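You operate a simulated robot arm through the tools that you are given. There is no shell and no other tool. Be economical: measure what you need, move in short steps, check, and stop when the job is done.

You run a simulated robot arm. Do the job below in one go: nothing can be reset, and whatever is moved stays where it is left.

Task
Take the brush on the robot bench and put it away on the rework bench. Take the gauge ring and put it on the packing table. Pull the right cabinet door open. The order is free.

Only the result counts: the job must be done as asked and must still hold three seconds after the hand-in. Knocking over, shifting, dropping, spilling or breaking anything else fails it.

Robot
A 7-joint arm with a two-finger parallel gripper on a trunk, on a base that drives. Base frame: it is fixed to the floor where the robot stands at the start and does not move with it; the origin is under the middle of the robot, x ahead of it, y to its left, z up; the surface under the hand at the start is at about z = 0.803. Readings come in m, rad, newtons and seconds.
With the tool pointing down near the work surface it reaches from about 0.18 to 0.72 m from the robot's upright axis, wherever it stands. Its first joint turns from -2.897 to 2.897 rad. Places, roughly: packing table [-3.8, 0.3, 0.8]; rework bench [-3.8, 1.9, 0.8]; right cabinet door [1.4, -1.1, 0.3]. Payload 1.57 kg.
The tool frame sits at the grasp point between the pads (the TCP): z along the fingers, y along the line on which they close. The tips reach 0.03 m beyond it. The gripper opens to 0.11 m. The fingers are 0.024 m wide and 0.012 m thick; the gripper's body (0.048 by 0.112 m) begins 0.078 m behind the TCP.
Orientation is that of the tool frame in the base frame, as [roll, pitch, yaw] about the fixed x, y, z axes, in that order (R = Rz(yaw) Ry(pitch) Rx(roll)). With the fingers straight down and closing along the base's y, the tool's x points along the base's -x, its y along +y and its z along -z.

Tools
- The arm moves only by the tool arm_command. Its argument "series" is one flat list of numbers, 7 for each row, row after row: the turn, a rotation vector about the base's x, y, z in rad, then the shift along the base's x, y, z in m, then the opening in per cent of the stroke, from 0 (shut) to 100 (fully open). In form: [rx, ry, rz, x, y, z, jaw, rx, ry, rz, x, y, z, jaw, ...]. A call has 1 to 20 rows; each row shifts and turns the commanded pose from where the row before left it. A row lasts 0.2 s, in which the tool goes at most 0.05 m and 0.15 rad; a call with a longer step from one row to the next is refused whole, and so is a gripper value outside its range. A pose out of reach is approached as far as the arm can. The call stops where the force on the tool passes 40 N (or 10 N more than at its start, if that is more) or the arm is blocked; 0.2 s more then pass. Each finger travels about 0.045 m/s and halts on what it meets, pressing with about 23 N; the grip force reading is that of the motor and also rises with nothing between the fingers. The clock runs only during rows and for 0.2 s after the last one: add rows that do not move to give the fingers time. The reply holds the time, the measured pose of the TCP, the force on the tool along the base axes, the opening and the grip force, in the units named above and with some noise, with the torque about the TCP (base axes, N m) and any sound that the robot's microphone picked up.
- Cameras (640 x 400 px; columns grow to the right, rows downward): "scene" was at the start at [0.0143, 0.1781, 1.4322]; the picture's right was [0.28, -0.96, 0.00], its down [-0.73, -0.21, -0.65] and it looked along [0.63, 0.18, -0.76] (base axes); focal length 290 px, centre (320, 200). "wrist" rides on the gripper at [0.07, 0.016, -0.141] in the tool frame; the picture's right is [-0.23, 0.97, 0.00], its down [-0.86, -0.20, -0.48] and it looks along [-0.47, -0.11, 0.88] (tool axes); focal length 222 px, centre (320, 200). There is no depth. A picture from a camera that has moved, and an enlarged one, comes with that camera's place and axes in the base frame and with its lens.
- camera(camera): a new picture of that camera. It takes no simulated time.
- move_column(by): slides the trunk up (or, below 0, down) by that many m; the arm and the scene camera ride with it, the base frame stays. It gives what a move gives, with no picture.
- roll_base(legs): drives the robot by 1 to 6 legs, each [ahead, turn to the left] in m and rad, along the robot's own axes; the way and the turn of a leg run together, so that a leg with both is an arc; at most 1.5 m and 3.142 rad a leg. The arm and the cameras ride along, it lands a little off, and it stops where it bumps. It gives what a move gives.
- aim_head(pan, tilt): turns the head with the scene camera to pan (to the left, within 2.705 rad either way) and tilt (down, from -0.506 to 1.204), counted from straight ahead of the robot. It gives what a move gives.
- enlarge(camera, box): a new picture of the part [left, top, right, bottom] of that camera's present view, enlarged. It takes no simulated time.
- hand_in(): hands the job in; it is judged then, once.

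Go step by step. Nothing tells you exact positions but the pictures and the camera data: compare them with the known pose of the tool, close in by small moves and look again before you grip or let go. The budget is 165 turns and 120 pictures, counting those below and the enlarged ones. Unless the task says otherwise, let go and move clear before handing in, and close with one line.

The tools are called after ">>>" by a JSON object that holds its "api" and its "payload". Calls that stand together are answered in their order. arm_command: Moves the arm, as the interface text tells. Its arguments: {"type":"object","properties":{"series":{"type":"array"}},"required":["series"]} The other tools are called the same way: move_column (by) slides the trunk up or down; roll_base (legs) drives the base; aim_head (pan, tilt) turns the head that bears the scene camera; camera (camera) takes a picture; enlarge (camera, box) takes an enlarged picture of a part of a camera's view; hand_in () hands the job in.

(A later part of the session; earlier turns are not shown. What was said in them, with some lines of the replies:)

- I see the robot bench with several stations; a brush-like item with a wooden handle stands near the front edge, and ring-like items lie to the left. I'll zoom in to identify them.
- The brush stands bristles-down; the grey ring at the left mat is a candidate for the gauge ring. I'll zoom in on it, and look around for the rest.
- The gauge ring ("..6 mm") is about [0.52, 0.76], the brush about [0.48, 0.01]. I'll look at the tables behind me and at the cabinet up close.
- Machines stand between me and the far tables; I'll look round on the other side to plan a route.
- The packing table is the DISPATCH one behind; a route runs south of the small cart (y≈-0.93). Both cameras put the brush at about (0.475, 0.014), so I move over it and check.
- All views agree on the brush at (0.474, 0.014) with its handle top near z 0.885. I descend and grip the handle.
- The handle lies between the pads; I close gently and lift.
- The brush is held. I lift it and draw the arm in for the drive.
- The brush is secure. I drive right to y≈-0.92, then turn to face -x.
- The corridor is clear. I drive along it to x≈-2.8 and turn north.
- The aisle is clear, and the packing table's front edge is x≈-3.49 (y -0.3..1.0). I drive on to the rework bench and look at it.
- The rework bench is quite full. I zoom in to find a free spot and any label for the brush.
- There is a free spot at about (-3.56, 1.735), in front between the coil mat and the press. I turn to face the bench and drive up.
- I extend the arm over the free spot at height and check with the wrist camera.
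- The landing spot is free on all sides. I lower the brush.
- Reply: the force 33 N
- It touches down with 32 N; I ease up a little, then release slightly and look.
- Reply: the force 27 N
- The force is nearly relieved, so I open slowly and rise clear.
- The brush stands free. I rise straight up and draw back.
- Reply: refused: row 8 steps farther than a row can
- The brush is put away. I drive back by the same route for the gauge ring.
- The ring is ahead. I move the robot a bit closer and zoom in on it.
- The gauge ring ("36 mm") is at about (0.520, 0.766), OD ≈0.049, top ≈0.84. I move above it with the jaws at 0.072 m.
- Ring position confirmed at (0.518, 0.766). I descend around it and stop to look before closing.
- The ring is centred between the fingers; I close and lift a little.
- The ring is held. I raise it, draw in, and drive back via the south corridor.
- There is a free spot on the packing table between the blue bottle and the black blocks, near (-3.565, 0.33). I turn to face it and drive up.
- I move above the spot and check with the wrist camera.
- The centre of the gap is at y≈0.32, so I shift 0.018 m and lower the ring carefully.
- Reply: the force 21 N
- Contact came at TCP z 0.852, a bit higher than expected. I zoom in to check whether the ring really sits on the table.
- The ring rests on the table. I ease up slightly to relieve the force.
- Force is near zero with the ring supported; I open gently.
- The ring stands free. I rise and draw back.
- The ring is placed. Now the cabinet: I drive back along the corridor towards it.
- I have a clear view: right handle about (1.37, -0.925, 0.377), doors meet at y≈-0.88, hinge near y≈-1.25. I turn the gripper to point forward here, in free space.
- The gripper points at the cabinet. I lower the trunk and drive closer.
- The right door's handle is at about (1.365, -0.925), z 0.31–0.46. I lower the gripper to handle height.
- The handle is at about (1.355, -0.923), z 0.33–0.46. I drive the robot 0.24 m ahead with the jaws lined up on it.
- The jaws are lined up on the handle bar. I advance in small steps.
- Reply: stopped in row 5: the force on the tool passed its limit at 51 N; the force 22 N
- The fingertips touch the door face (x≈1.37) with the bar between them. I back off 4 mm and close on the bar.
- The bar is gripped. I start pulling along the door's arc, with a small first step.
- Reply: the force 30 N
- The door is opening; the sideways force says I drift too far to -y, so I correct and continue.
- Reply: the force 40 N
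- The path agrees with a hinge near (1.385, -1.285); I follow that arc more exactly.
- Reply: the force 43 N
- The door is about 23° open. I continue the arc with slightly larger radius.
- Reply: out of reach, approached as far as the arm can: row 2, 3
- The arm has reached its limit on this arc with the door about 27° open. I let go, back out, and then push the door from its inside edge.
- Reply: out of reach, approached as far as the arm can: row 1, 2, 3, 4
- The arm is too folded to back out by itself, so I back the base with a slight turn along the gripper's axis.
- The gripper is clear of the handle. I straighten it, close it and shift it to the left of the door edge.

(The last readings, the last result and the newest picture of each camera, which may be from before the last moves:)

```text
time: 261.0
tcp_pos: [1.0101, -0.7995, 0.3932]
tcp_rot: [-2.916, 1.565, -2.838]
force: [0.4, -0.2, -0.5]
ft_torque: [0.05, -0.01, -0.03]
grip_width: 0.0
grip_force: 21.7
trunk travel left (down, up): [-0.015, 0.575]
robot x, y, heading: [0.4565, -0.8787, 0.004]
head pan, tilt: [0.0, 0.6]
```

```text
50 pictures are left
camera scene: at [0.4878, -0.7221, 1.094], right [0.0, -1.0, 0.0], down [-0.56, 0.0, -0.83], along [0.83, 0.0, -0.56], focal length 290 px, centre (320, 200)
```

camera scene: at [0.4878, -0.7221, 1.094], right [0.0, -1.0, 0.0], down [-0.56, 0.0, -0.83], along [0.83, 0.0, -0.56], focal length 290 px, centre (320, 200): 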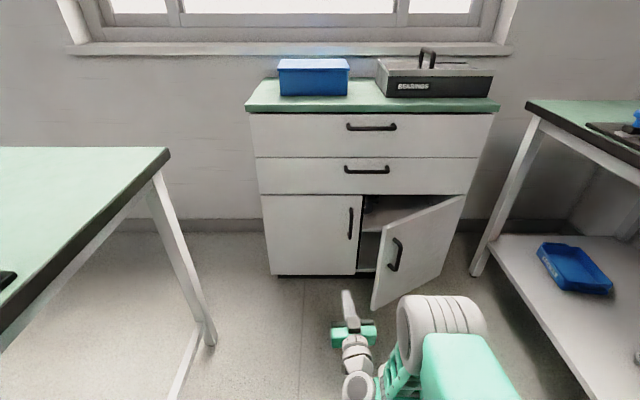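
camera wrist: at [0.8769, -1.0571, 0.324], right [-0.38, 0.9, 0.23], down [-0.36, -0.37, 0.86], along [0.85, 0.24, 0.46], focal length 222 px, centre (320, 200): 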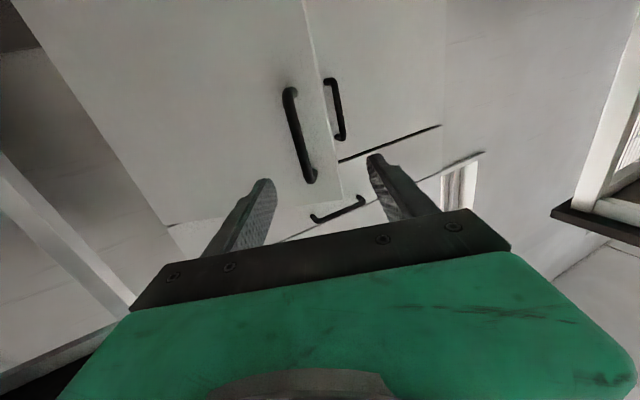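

I drive 0.1 m ahead and slip the closed fingers into the opening past the door's edge.

>>> {"api": "roll_base", "payload": {"legs": [[0.1, 0]]}}

>>> {"api": "arm_command", "payload": {"series": [0, 0, -0.03, 0.027, -0.01, 0, 0, 0, 0, -0.03, 0.027, -0.01, 0, 0, 0, 0, -0.02, 0.027, -0.015, 0, 0, 0, 0, 0, 0.027, -0.015, 0, 0, 0, 0, 0, 0.027, -0.015, 0, 0, 0, 0, 0, 0, 0, 0, 0]}}

>>> {"api": "camera", "payload": {"camera": "scene"}}

>>> {"api": "camera", "payload": {"camera": "wrist"}}

```text
time: 262.2
tcp_pos: [1.1101, -0.7977, 0.3944]
tcp_rot: [-2.927, 1.565, -2.852]
force: [0.7, 0.5, -0.3]
ft_torque: [-0.01, -0.02, 0.04]
grip_width: 0.0
grip_force: 21.2
trunk travel left (down, up): [-0.015, 0.575]
robot x, y, heading: [0.5608, -0.8808, 0.002]
head pan, tilt: [0.0, 0.6]
```

```text
time: 263.6
tcp_pos: [1.2285, -0.8596, 0.3956]
tcp_rot: [-2.892, 1.567, -2.894]
force: [0.1, -0.3, 0.4]
ft_torque: [-0.01, -0.05, 0.01]
grip_width: 0.0
grip_force: 21.0
out of reach, approached as far as the arm can: row 5
trunk travel left (down, up): [-0.015, 0.575]
robot x, y, heading: [0.5659, -0.8797, 0.004]
head pan, tilt: [0.0, 0.6]
```

```text
49 pictures are left
camera scene: at [0.589, -0.7219, 1.094], right [0.0, -1.0, 0.0], down [-0.56, 0.0, -0.83], along [0.83, 0.0, -0.56], focal length 290 px, centre (320, 200)
```

scene: 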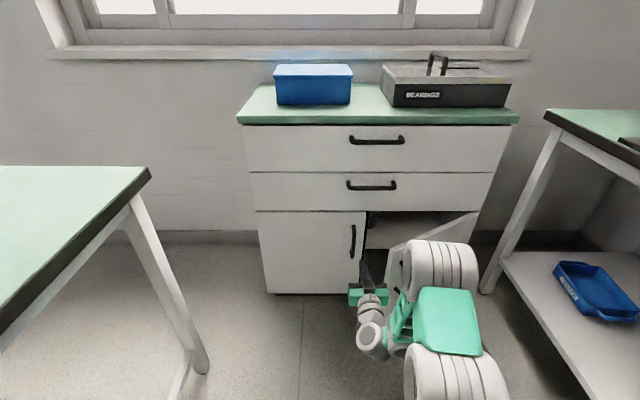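

```text
48 pictures are left
camera wrist: at [1.0866, -0.843, 0.3269], right [0.0, 0.97, 0.23], down [-0.48, -0.2, 0.86], along [0.88, -0.11, 0.46], focal length 222 px, centre (320, 200)
```

wrist: 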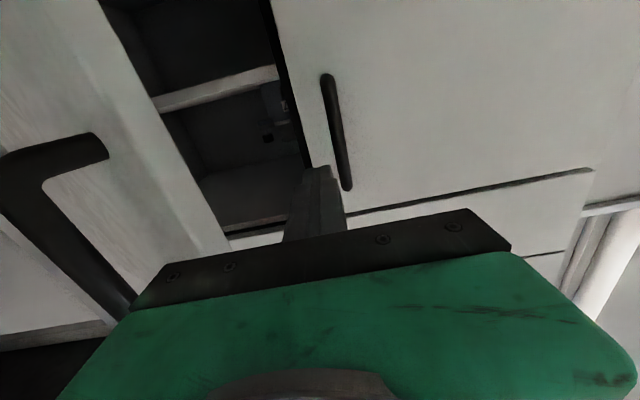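

The fingers are just inside the door edge, but the elbow is near the door's height. I raise the trunk a little so the elbow passes above the door, then sweep.

>>> {"api": "move_column", "payload": {"by": 0.07}}

>>> {"api": "aim_head", "payload": {"pan": -0.4, "tilt": 0.85}}

>>> {"api": "camera", "payload": {"camera": "scene"}}

```text
time: 264.7
tcp_pos: [1.2286, -0.8619, 0.4654]
tcp_rot: [-2.79, 1.568, -2.794]
force: [0.6, 0.7, 0.4]
ft_torque: [0.0, 0.02, -0.01]
grip_width: 0.0
grip_force: 20.7
trunk travel left (down, up): [-0.085, 0.505]
robot x, y, heading: [0.5612, -0.8799, 0.005]
head pan, tilt: [0.0, 0.6]
```

```text
time: 265.5
tcp_pos: [1.2274, -0.8606, 0.4651]
tcp_rot: [-2.78, 1.567, -2.782]
force: [-0.4, -0.3, 0.0]
ft_torque: [-0.01, 0.0, -0.05]
grip_width: 0.0001
grip_force: 21.5
trunk travel left (down, up): [-0.085, 0.505]
robot x, y, heading: [0.567, -0.8759, 0.0]
head pan, tilt: [-0.4, 0.85]
```

```text
47 pictures are left
camera scene: at [0.5728, -0.7523, 1.1432], right [-0.39, -0.92, 0.0], down [-0.69, 0.29, -0.66], along [0.61, -0.25, -0.75], focal length 290 px, centre (320, 200)
```

scene: 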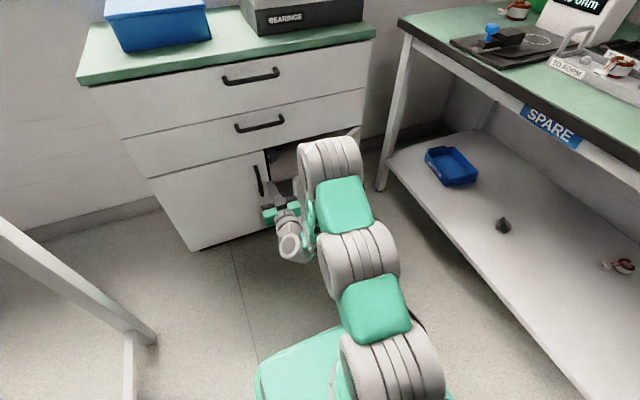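

The elbow is well above the door. I sweep the fingers to -y against the door's inside.

>>> {"api": "arm_command", "payload": {"series": [0, 0, 0, 0, -0.02, 0, 0, 0, 0, 0, 0, -0.02, 0, 0, 0, 0, 0, 0, -0.02, 0, 0, 0, 0, 0, 0, -0.02, 0, 0, 0, 0, 0, 0, -0.02, 0, 0, 0, 0, 0, 0, -0.02, 0, 0, 0, 0, 0, 0, 0, 0, 0]}}

>>> {"api": "camera", "payload": {"camera": "scene"}}

>>> {"api": "camera", "payload": {"camera": "wrist"}}

```text
time: 266.4
tcp_pos: [1.2273, -0.9065, 0.4646]
tcp_rot: [2.7, 1.561, 2.72]
force: [-2.7, 5.4, -0.1]
ft_torque: [-0.02, -0.01, -0.17]
grip_width: 0.0
grip_force: 20.8
trunk travel left (down, up): [-0.085, 0.505]
robot x, y, heading: [0.5616, -0.8768, 0.01]
head pan, tilt: [-0.4, 0.85]
stopped in row 4: the force on the tool passed its limit at 57 N (the readings are from after the stop); the commanded pose is now the measured one
```

```text
46 pictures are left
camera scene: at [0.5715, -0.7519, 1.143], right [-0.38, -0.93, 0.0], down [-0.69, 0.28, -0.66], along [0.61, -0.25, -0.75], focal length 290 px, centre (320, 200)
```

scene: 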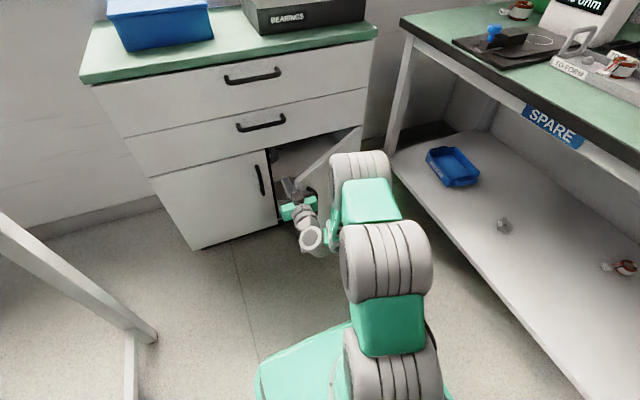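

```text
45 pictures are left
camera wrist: at [1.085, -0.8927, 0.3959], right [-0.02, 0.97, 0.23], down [-0.47, -0.21, 0.86], along [0.88, -0.09, 0.46], focal length 222 px, centre (320, 200)
```

wrist: 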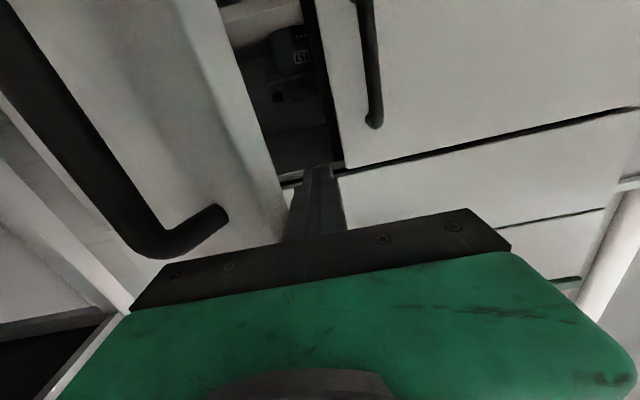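

I hit it a bit fast. I push on slowly.

>>> {"api": "arm_command", "payload": {"series": [0, 0, 0, 0, -0.005, 0, 0, 0, 0, 0, 0, -0.005, 0, 0, 0, 0, 0, 0, -0.006, 0, 0, 0, 0, 0, 0, -0.006, 0, 0, 0, 0, 0, 0, -0.006, 0, 0, 0, 0, 0, 0, -0.006, 0, 0, 0, 0, 0, 0, -0.006, 0, 0, 0, 0, 0, 0, -0.006, 0, 0]}}

>>> {"api": "camera", "payload": {"camera": "wrist"}}

```text
time: 266.9
tcp_pos: [1.2249, -0.909, 0.4621]
tcp_rot: [2.668, 1.554, 2.697]
force: [-2.2, 5.5, 0.5]
ft_torque: [-0.05, 0.02, -0.21]
grip_width: 0.0
grip_force: 20.7
trunk travel left (down, up): [-0.085, 0.505]
robot x, y, heading: [0.5612, -0.8776, 0.018]
head pan, tilt: [-0.4, 0.85]
stopped in row 2: the force on the tool passed its limit at 46 N (the readings are from after the stop); the commanded pose is now the measured one
```

```text
44 pictures are left
camera wrist: at [1.0832, -0.8953, 0.3951], right [-0.03, 0.97, 0.23], down [-0.46, -0.22, 0.86], along [0.89, -0.08, 0.45], focal length 222 px, centre (320, 200)
```

wrist: 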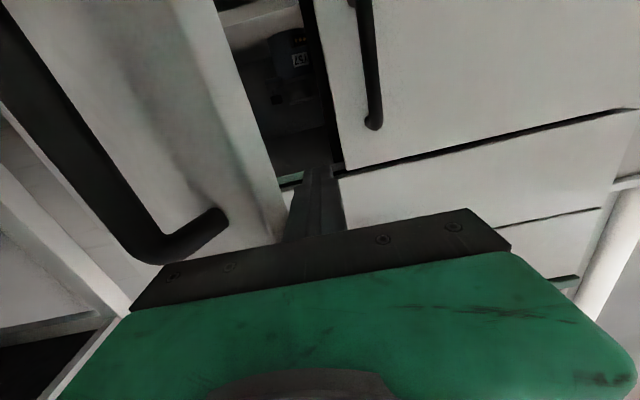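

The crossbar seems to catch on the handle and edge. I'll back out and instead hook the fingers behind the door edge at an angle (yaw ≈ -0.8), so I can pull it in -x.

>>> {"api": "arm_command", "payload": {"series": [0, 0, 0, 0, 0.02, 0, 0, 0, 0, 0, 0, 0.03, 0, 0, 0, 0, 0, -0.03, 0.01, 0, 0, 0, 0, 0, -0.04, 0, 0, 0, 0, 0, -0.14, 0, 0, 0, 0, 0, 0, -0.14, 0, 0, 0, 0, 0, 0, -0.14, 0, 0, 0, 0, 0, 0, -0.14, 0, 0, 0, 0, 0, 0, -0.14, 0, 0, 0, 0, 0, 0, -0.14, 0, 0, 0, 0, 0, 0, 0, 0, 0, 0, 0]}}

>>> {"api": "camera", "payload": {"camera": "scene"}}

>>> {"api": "camera", "payload": {"camera": "wrist"}}

```text
time: 269.3
tcp_pos: [1.1613, -0.8637, 0.4706]
tcp_rot: [1.497, 1.559, 1.133]
force: [0.6, 0.4, -0.1]
ft_torque: [0.03, 0.01, 0.0]
grip_width: 0.0001
grip_force: 21.4
out of reach, approached as far as the arm can: row 5, 8, 9, 10
trunk travel left (down, up): [-0.085, 0.505]
robot x, y, heading: [0.5612, -0.8766, 0.014]
head pan, tilt: [-0.4, 0.85]
```

```text
43 pictures are left
camera scene: at [0.5709, -0.7521, 1.1431], right [-0.38, -0.93, 0.0], down [-0.7, 0.28, -0.66], along [0.61, -0.25, -0.75], focal length 290 px, centre (320, 200)
```

scene: 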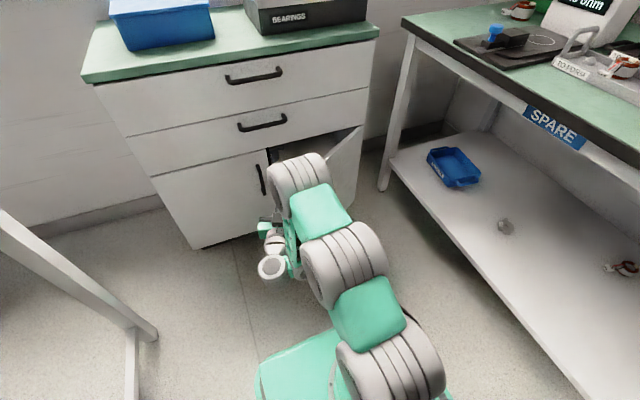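

```text
42 pictures are left
camera wrist: at [1.036, -0.7975, 0.4], right [0.35, 0.91, 0.24], down [-0.52, -0.02, 0.85], along [0.78, -0.42, 0.47], focal length 222 px, centre (320, 200)
```

wrist: 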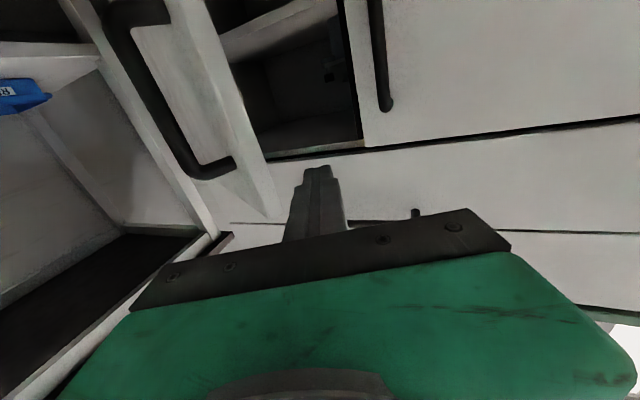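

The yaw reached -0.37, which should suffice if I follow the door's arc with the base. I first drive 0.055 m ahead so the fingers come in behind the door edge.

>>> {"api": "roll_base", "payload": {"legs": [[0.055, 0]]}}

>>> {"api": "arm_command", "payload": {"series": [0, 0, 0, 0, -0.008, 0, 0, 0, 0, 0, 0, -0.008, 0, 0, 0, 0, 0, 0, -0.007, 0, 0, 0, 0, 0, 0, -0.006, 0, 0]}}

>>> {"api": "camera", "payload": {"camera": "wrist"}}

```text
time: 270.2
tcp_pos: [1.2163, -0.8643, 0.4686]
tcp_rot: [1.497, 1.561, 1.129]
force: [-0.5, -0.2, 0.2]
ft_torque: [-0.02, 0.0, -0.01]
grip_width: 0.0002
grip_force: 21.3
trunk travel left (down, up): [-0.085, 0.505]
robot x, y, heading: [0.6153, -0.8799, 0.019]
head pan, tilt: [-0.4, 0.85]
```

```text
time: 271.2
tcp_pos: [1.2179, -0.8943, 0.4708]
tcp_rot: [1.488, 1.56, 1.121]
force: [-0.3, -0.2, 0.9]
ft_torque: [-0.02, -0.01, -0.01]
grip_width: 0.0003
grip_force: 21.2
trunk travel left (down, up): [-0.085, 0.505]
robot x, y, heading: [0.6165, -0.8774, 0.01]
head pan, tilt: [-0.4, 0.85]
```

```text
41 pictures are left
camera wrist: at [1.0909, -0.8271, 0.4002], right [0.35, 0.91, 0.24], down [-0.52, -0.02, 0.85], along [0.78, -0.42, 0.47], focal length 222 px, centre (320, 200)
```

wrist: 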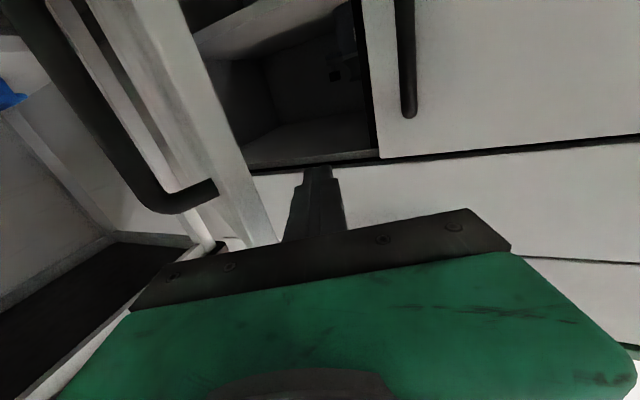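

The fingers are just beside the door's inner edge. I now swing the door along its arc by backing the base with small right turns.

>>> {"api": "roll_base", "payload": {"legs": [[0, -0.02], [-0.05, -0.05]]}}

>>> {"api": "camera", "payload": {"camera": "wrist"}}

>>> {"api": "camera", "payload": {"camera": "scene"}}

```text
time: 272.5
tcp_pos: [1.1624, -0.9343, 0.4681]
tcp_rot: [1.491, 1.561, 1.059]
force: [0.6, 0.6, -0.1]
ft_torque: [0.03, 0.0, -0.02]
grip_width: 0.0
grip_force: 21.4
trunk travel left (down, up): [-0.085, 0.505]
robot x, y, heading: [0.567, -0.8751, -0.052]
head pan, tilt: [-0.4, 0.85]
```

```text
40 pictures are left
camera wrist: at [1.0437, -0.8586, 0.4002], right [0.41, 0.88, 0.24], down [-0.52, 0.01, 0.85], along [0.75, -0.47, 0.47], focal length 222 px, centre (320, 200)
```

wrist: 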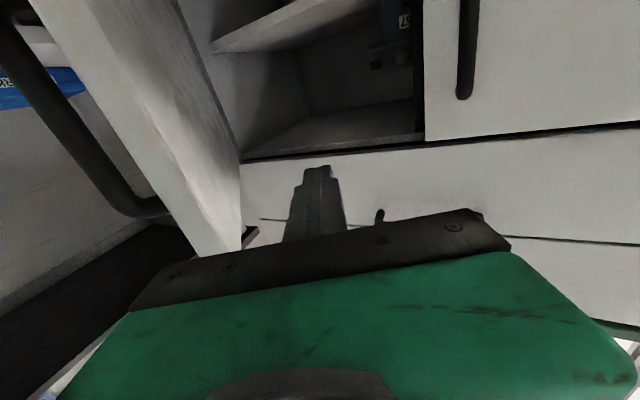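

```text
39 pictures are left
camera scene: at [0.5847, -0.7509, 1.1431], right [-0.44, -0.9, 0.0], down [-0.67, 0.33, -0.66], along [0.59, -0.29, -0.75], focal length 290 px, centre (320, 200)
```

scene: 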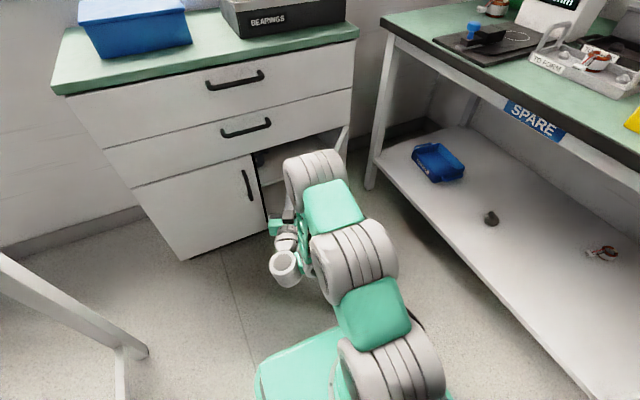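

The door is swinging further open. I continue along the arc.

>>> {"api": "roll_base", "payload": {"legs": [[-0.04, -0.08], [-0.03, -0.09]]}}

>>> {"api": "camera", "payload": {"camera": "wrist"}}

>>> {"api": "camera", "payload": {"camera": "scene"}}

```text
time: 273.9
tcp_pos: [1.0772, -1.0269, 0.4695]
tcp_rot: [1.462, 1.562, 0.857]
force: [0.1, -0.1, -0.4]
ft_torque: [0.04, 0.01, -0.01]
grip_width: 0.0
grip_force: 21.2
trunk travel left (down, up): [-0.085, 0.505]
robot x, y, heading: [0.4966, -0.8655, -0.227]
head pan, tilt: [-0.4, 0.85]
```

```text
38 pictures are left
camera wrist: at [0.9708, -0.9309, 0.4003], right [0.55, 0.8, 0.24], down [-0.51, 0.1, 0.85], along [0.66, -0.59, 0.47], focal length 222 px, centre (320, 200)
```

wrist: 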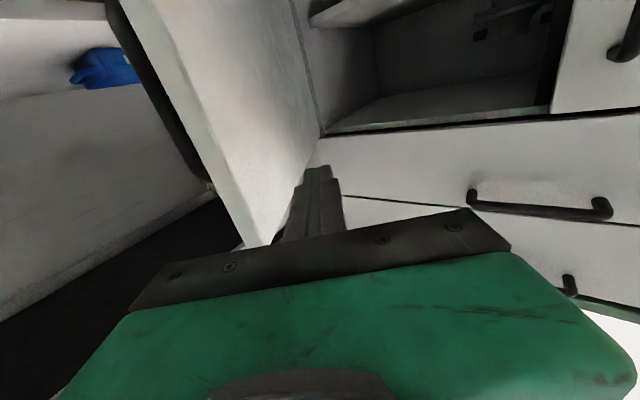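

```text
37 pictures are left
camera scene: at [0.5364, -0.7471, 1.1431], right [-0.58, -0.81, 0.0], down [-0.61, 0.44, -0.66], along [0.54, -0.39, -0.75], focal length 290 px, centre (320, 200)
```

scene: 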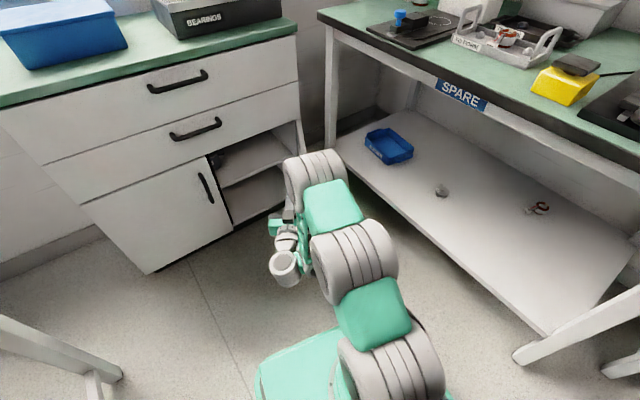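

The door is about 50° open now. I continue pushing.

>>> {"api": "roll_base", "payload": {"legs": [[-0.02, -0.1], [0.01, -0.1]]}}

>>> {"api": "camera", "payload": {"camera": "wrist"}}

>>> {"api": "camera", "payload": {"camera": "scene"}}

```text
time: 275.4
tcp_pos: [1.0233, -1.1362, 0.4707]
tcp_rot: [1.466, 1.559, 0.66]
force: [0.0, -0.6, -0.8]
ft_torque: [-0.01, -0.02, 0.03]
grip_width: 0.0002
grip_force: 21.2
trunk travel left (down, up): [-0.085, 0.505]
robot x, y, heading: [0.4854, -0.8681, -0.428]
head pan, tilt: [-0.4, 0.85]
```

```text
36 pictures are left
camera wrist: at [0.9385, -1.0214, 0.4003], right [0.7, 0.67, 0.24], down [-0.48, 0.2, 0.85], along [0.53, -0.71, 0.47], focal length 222 px, centre (320, 200)
```

wrist: 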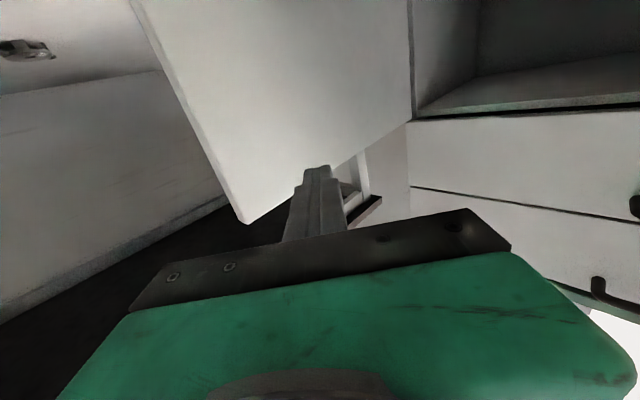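

```text
35 pictures are left
camera scene: at [0.5488, -0.7554, 1.1431], right [-0.73, -0.68, 0.0], down [-0.51, 0.55, -0.66], along [0.45, -0.48, -0.75], focal length 290 px, centre (320, 200)
```

scene: 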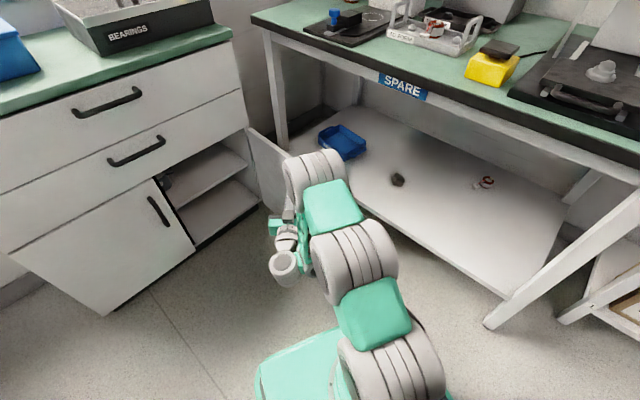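

The door's free edge is at about (1.00, -1.25), i.e. ~85° open. I back away and check that it stays.

>>> {"api": "roll_base", "payload": {"legs": [[-0.1, 0], [0, 0.3], [-0.25, 0]]}}

>>> {"api": "aim_head", "payload": {"pan": -0.2, "tilt": 0.6}}

>>> {"api": "camera", "payload": {"camera": "scene"}}

```text
time: 278.9
tcp_pos: [0.74, -0.8929, 0.4699]
tcp_rot: [1.455, 1.56, 0.949]
force: [-0.2, -0.8, 0.4]
ft_torque: [-0.02, 0.01, -0.02]
grip_width: 0.0
grip_force: 21.4
trunk travel left (down, up): [-0.085, 0.505]
robot x, y, heading: [0.1486, -0.7949, -0.126]
head pan, tilt: [-0.4, 0.85]
```

```text
time: 279.7
tcp_pos: [0.7385, -0.8923, 0.4695]
tcp_rot: [1.455, 1.56, 0.95]
force: [0.3, -0.4, 0.2]
ft_torque: [0.01, 0.01, 0.01]
grip_width: 0.0
grip_force: 21.0
trunk travel left (down, up): [-0.085, 0.505]
robot x, y, heading: [0.1494, -0.792, -0.128]
head pan, tilt: [-0.201, 0.6]
```

```text
34 pictures are left
camera scene: at [0.1902, -0.6582, 1.164], right [-0.32, -0.95, 0.0], down [-0.54, 0.18, -0.82], along [0.78, -0.26, -0.57], focal length 290 px, centre (320, 200)
```

scene: 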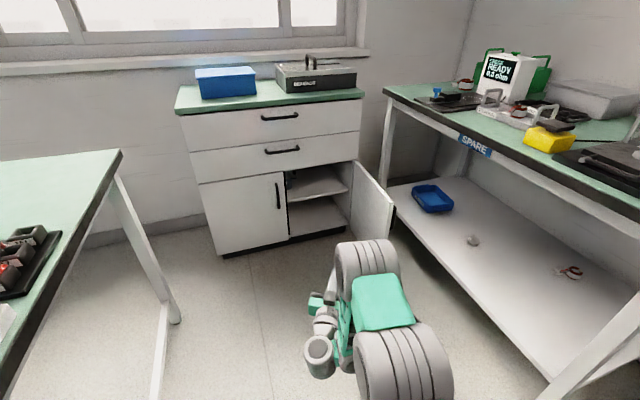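

The door stands wide open and still, the brush is on the rework bench, the ring is on the packing table, and the gripper is empty and clear. I hand in.

>>> {"api": "hand_in", "payload": {}}

```text
The job is handed in.
```

The job is handed in: the brush stands on the rework bench, the gauge ring is on the packing table, and the right cabinet door is open at roughly 85°.
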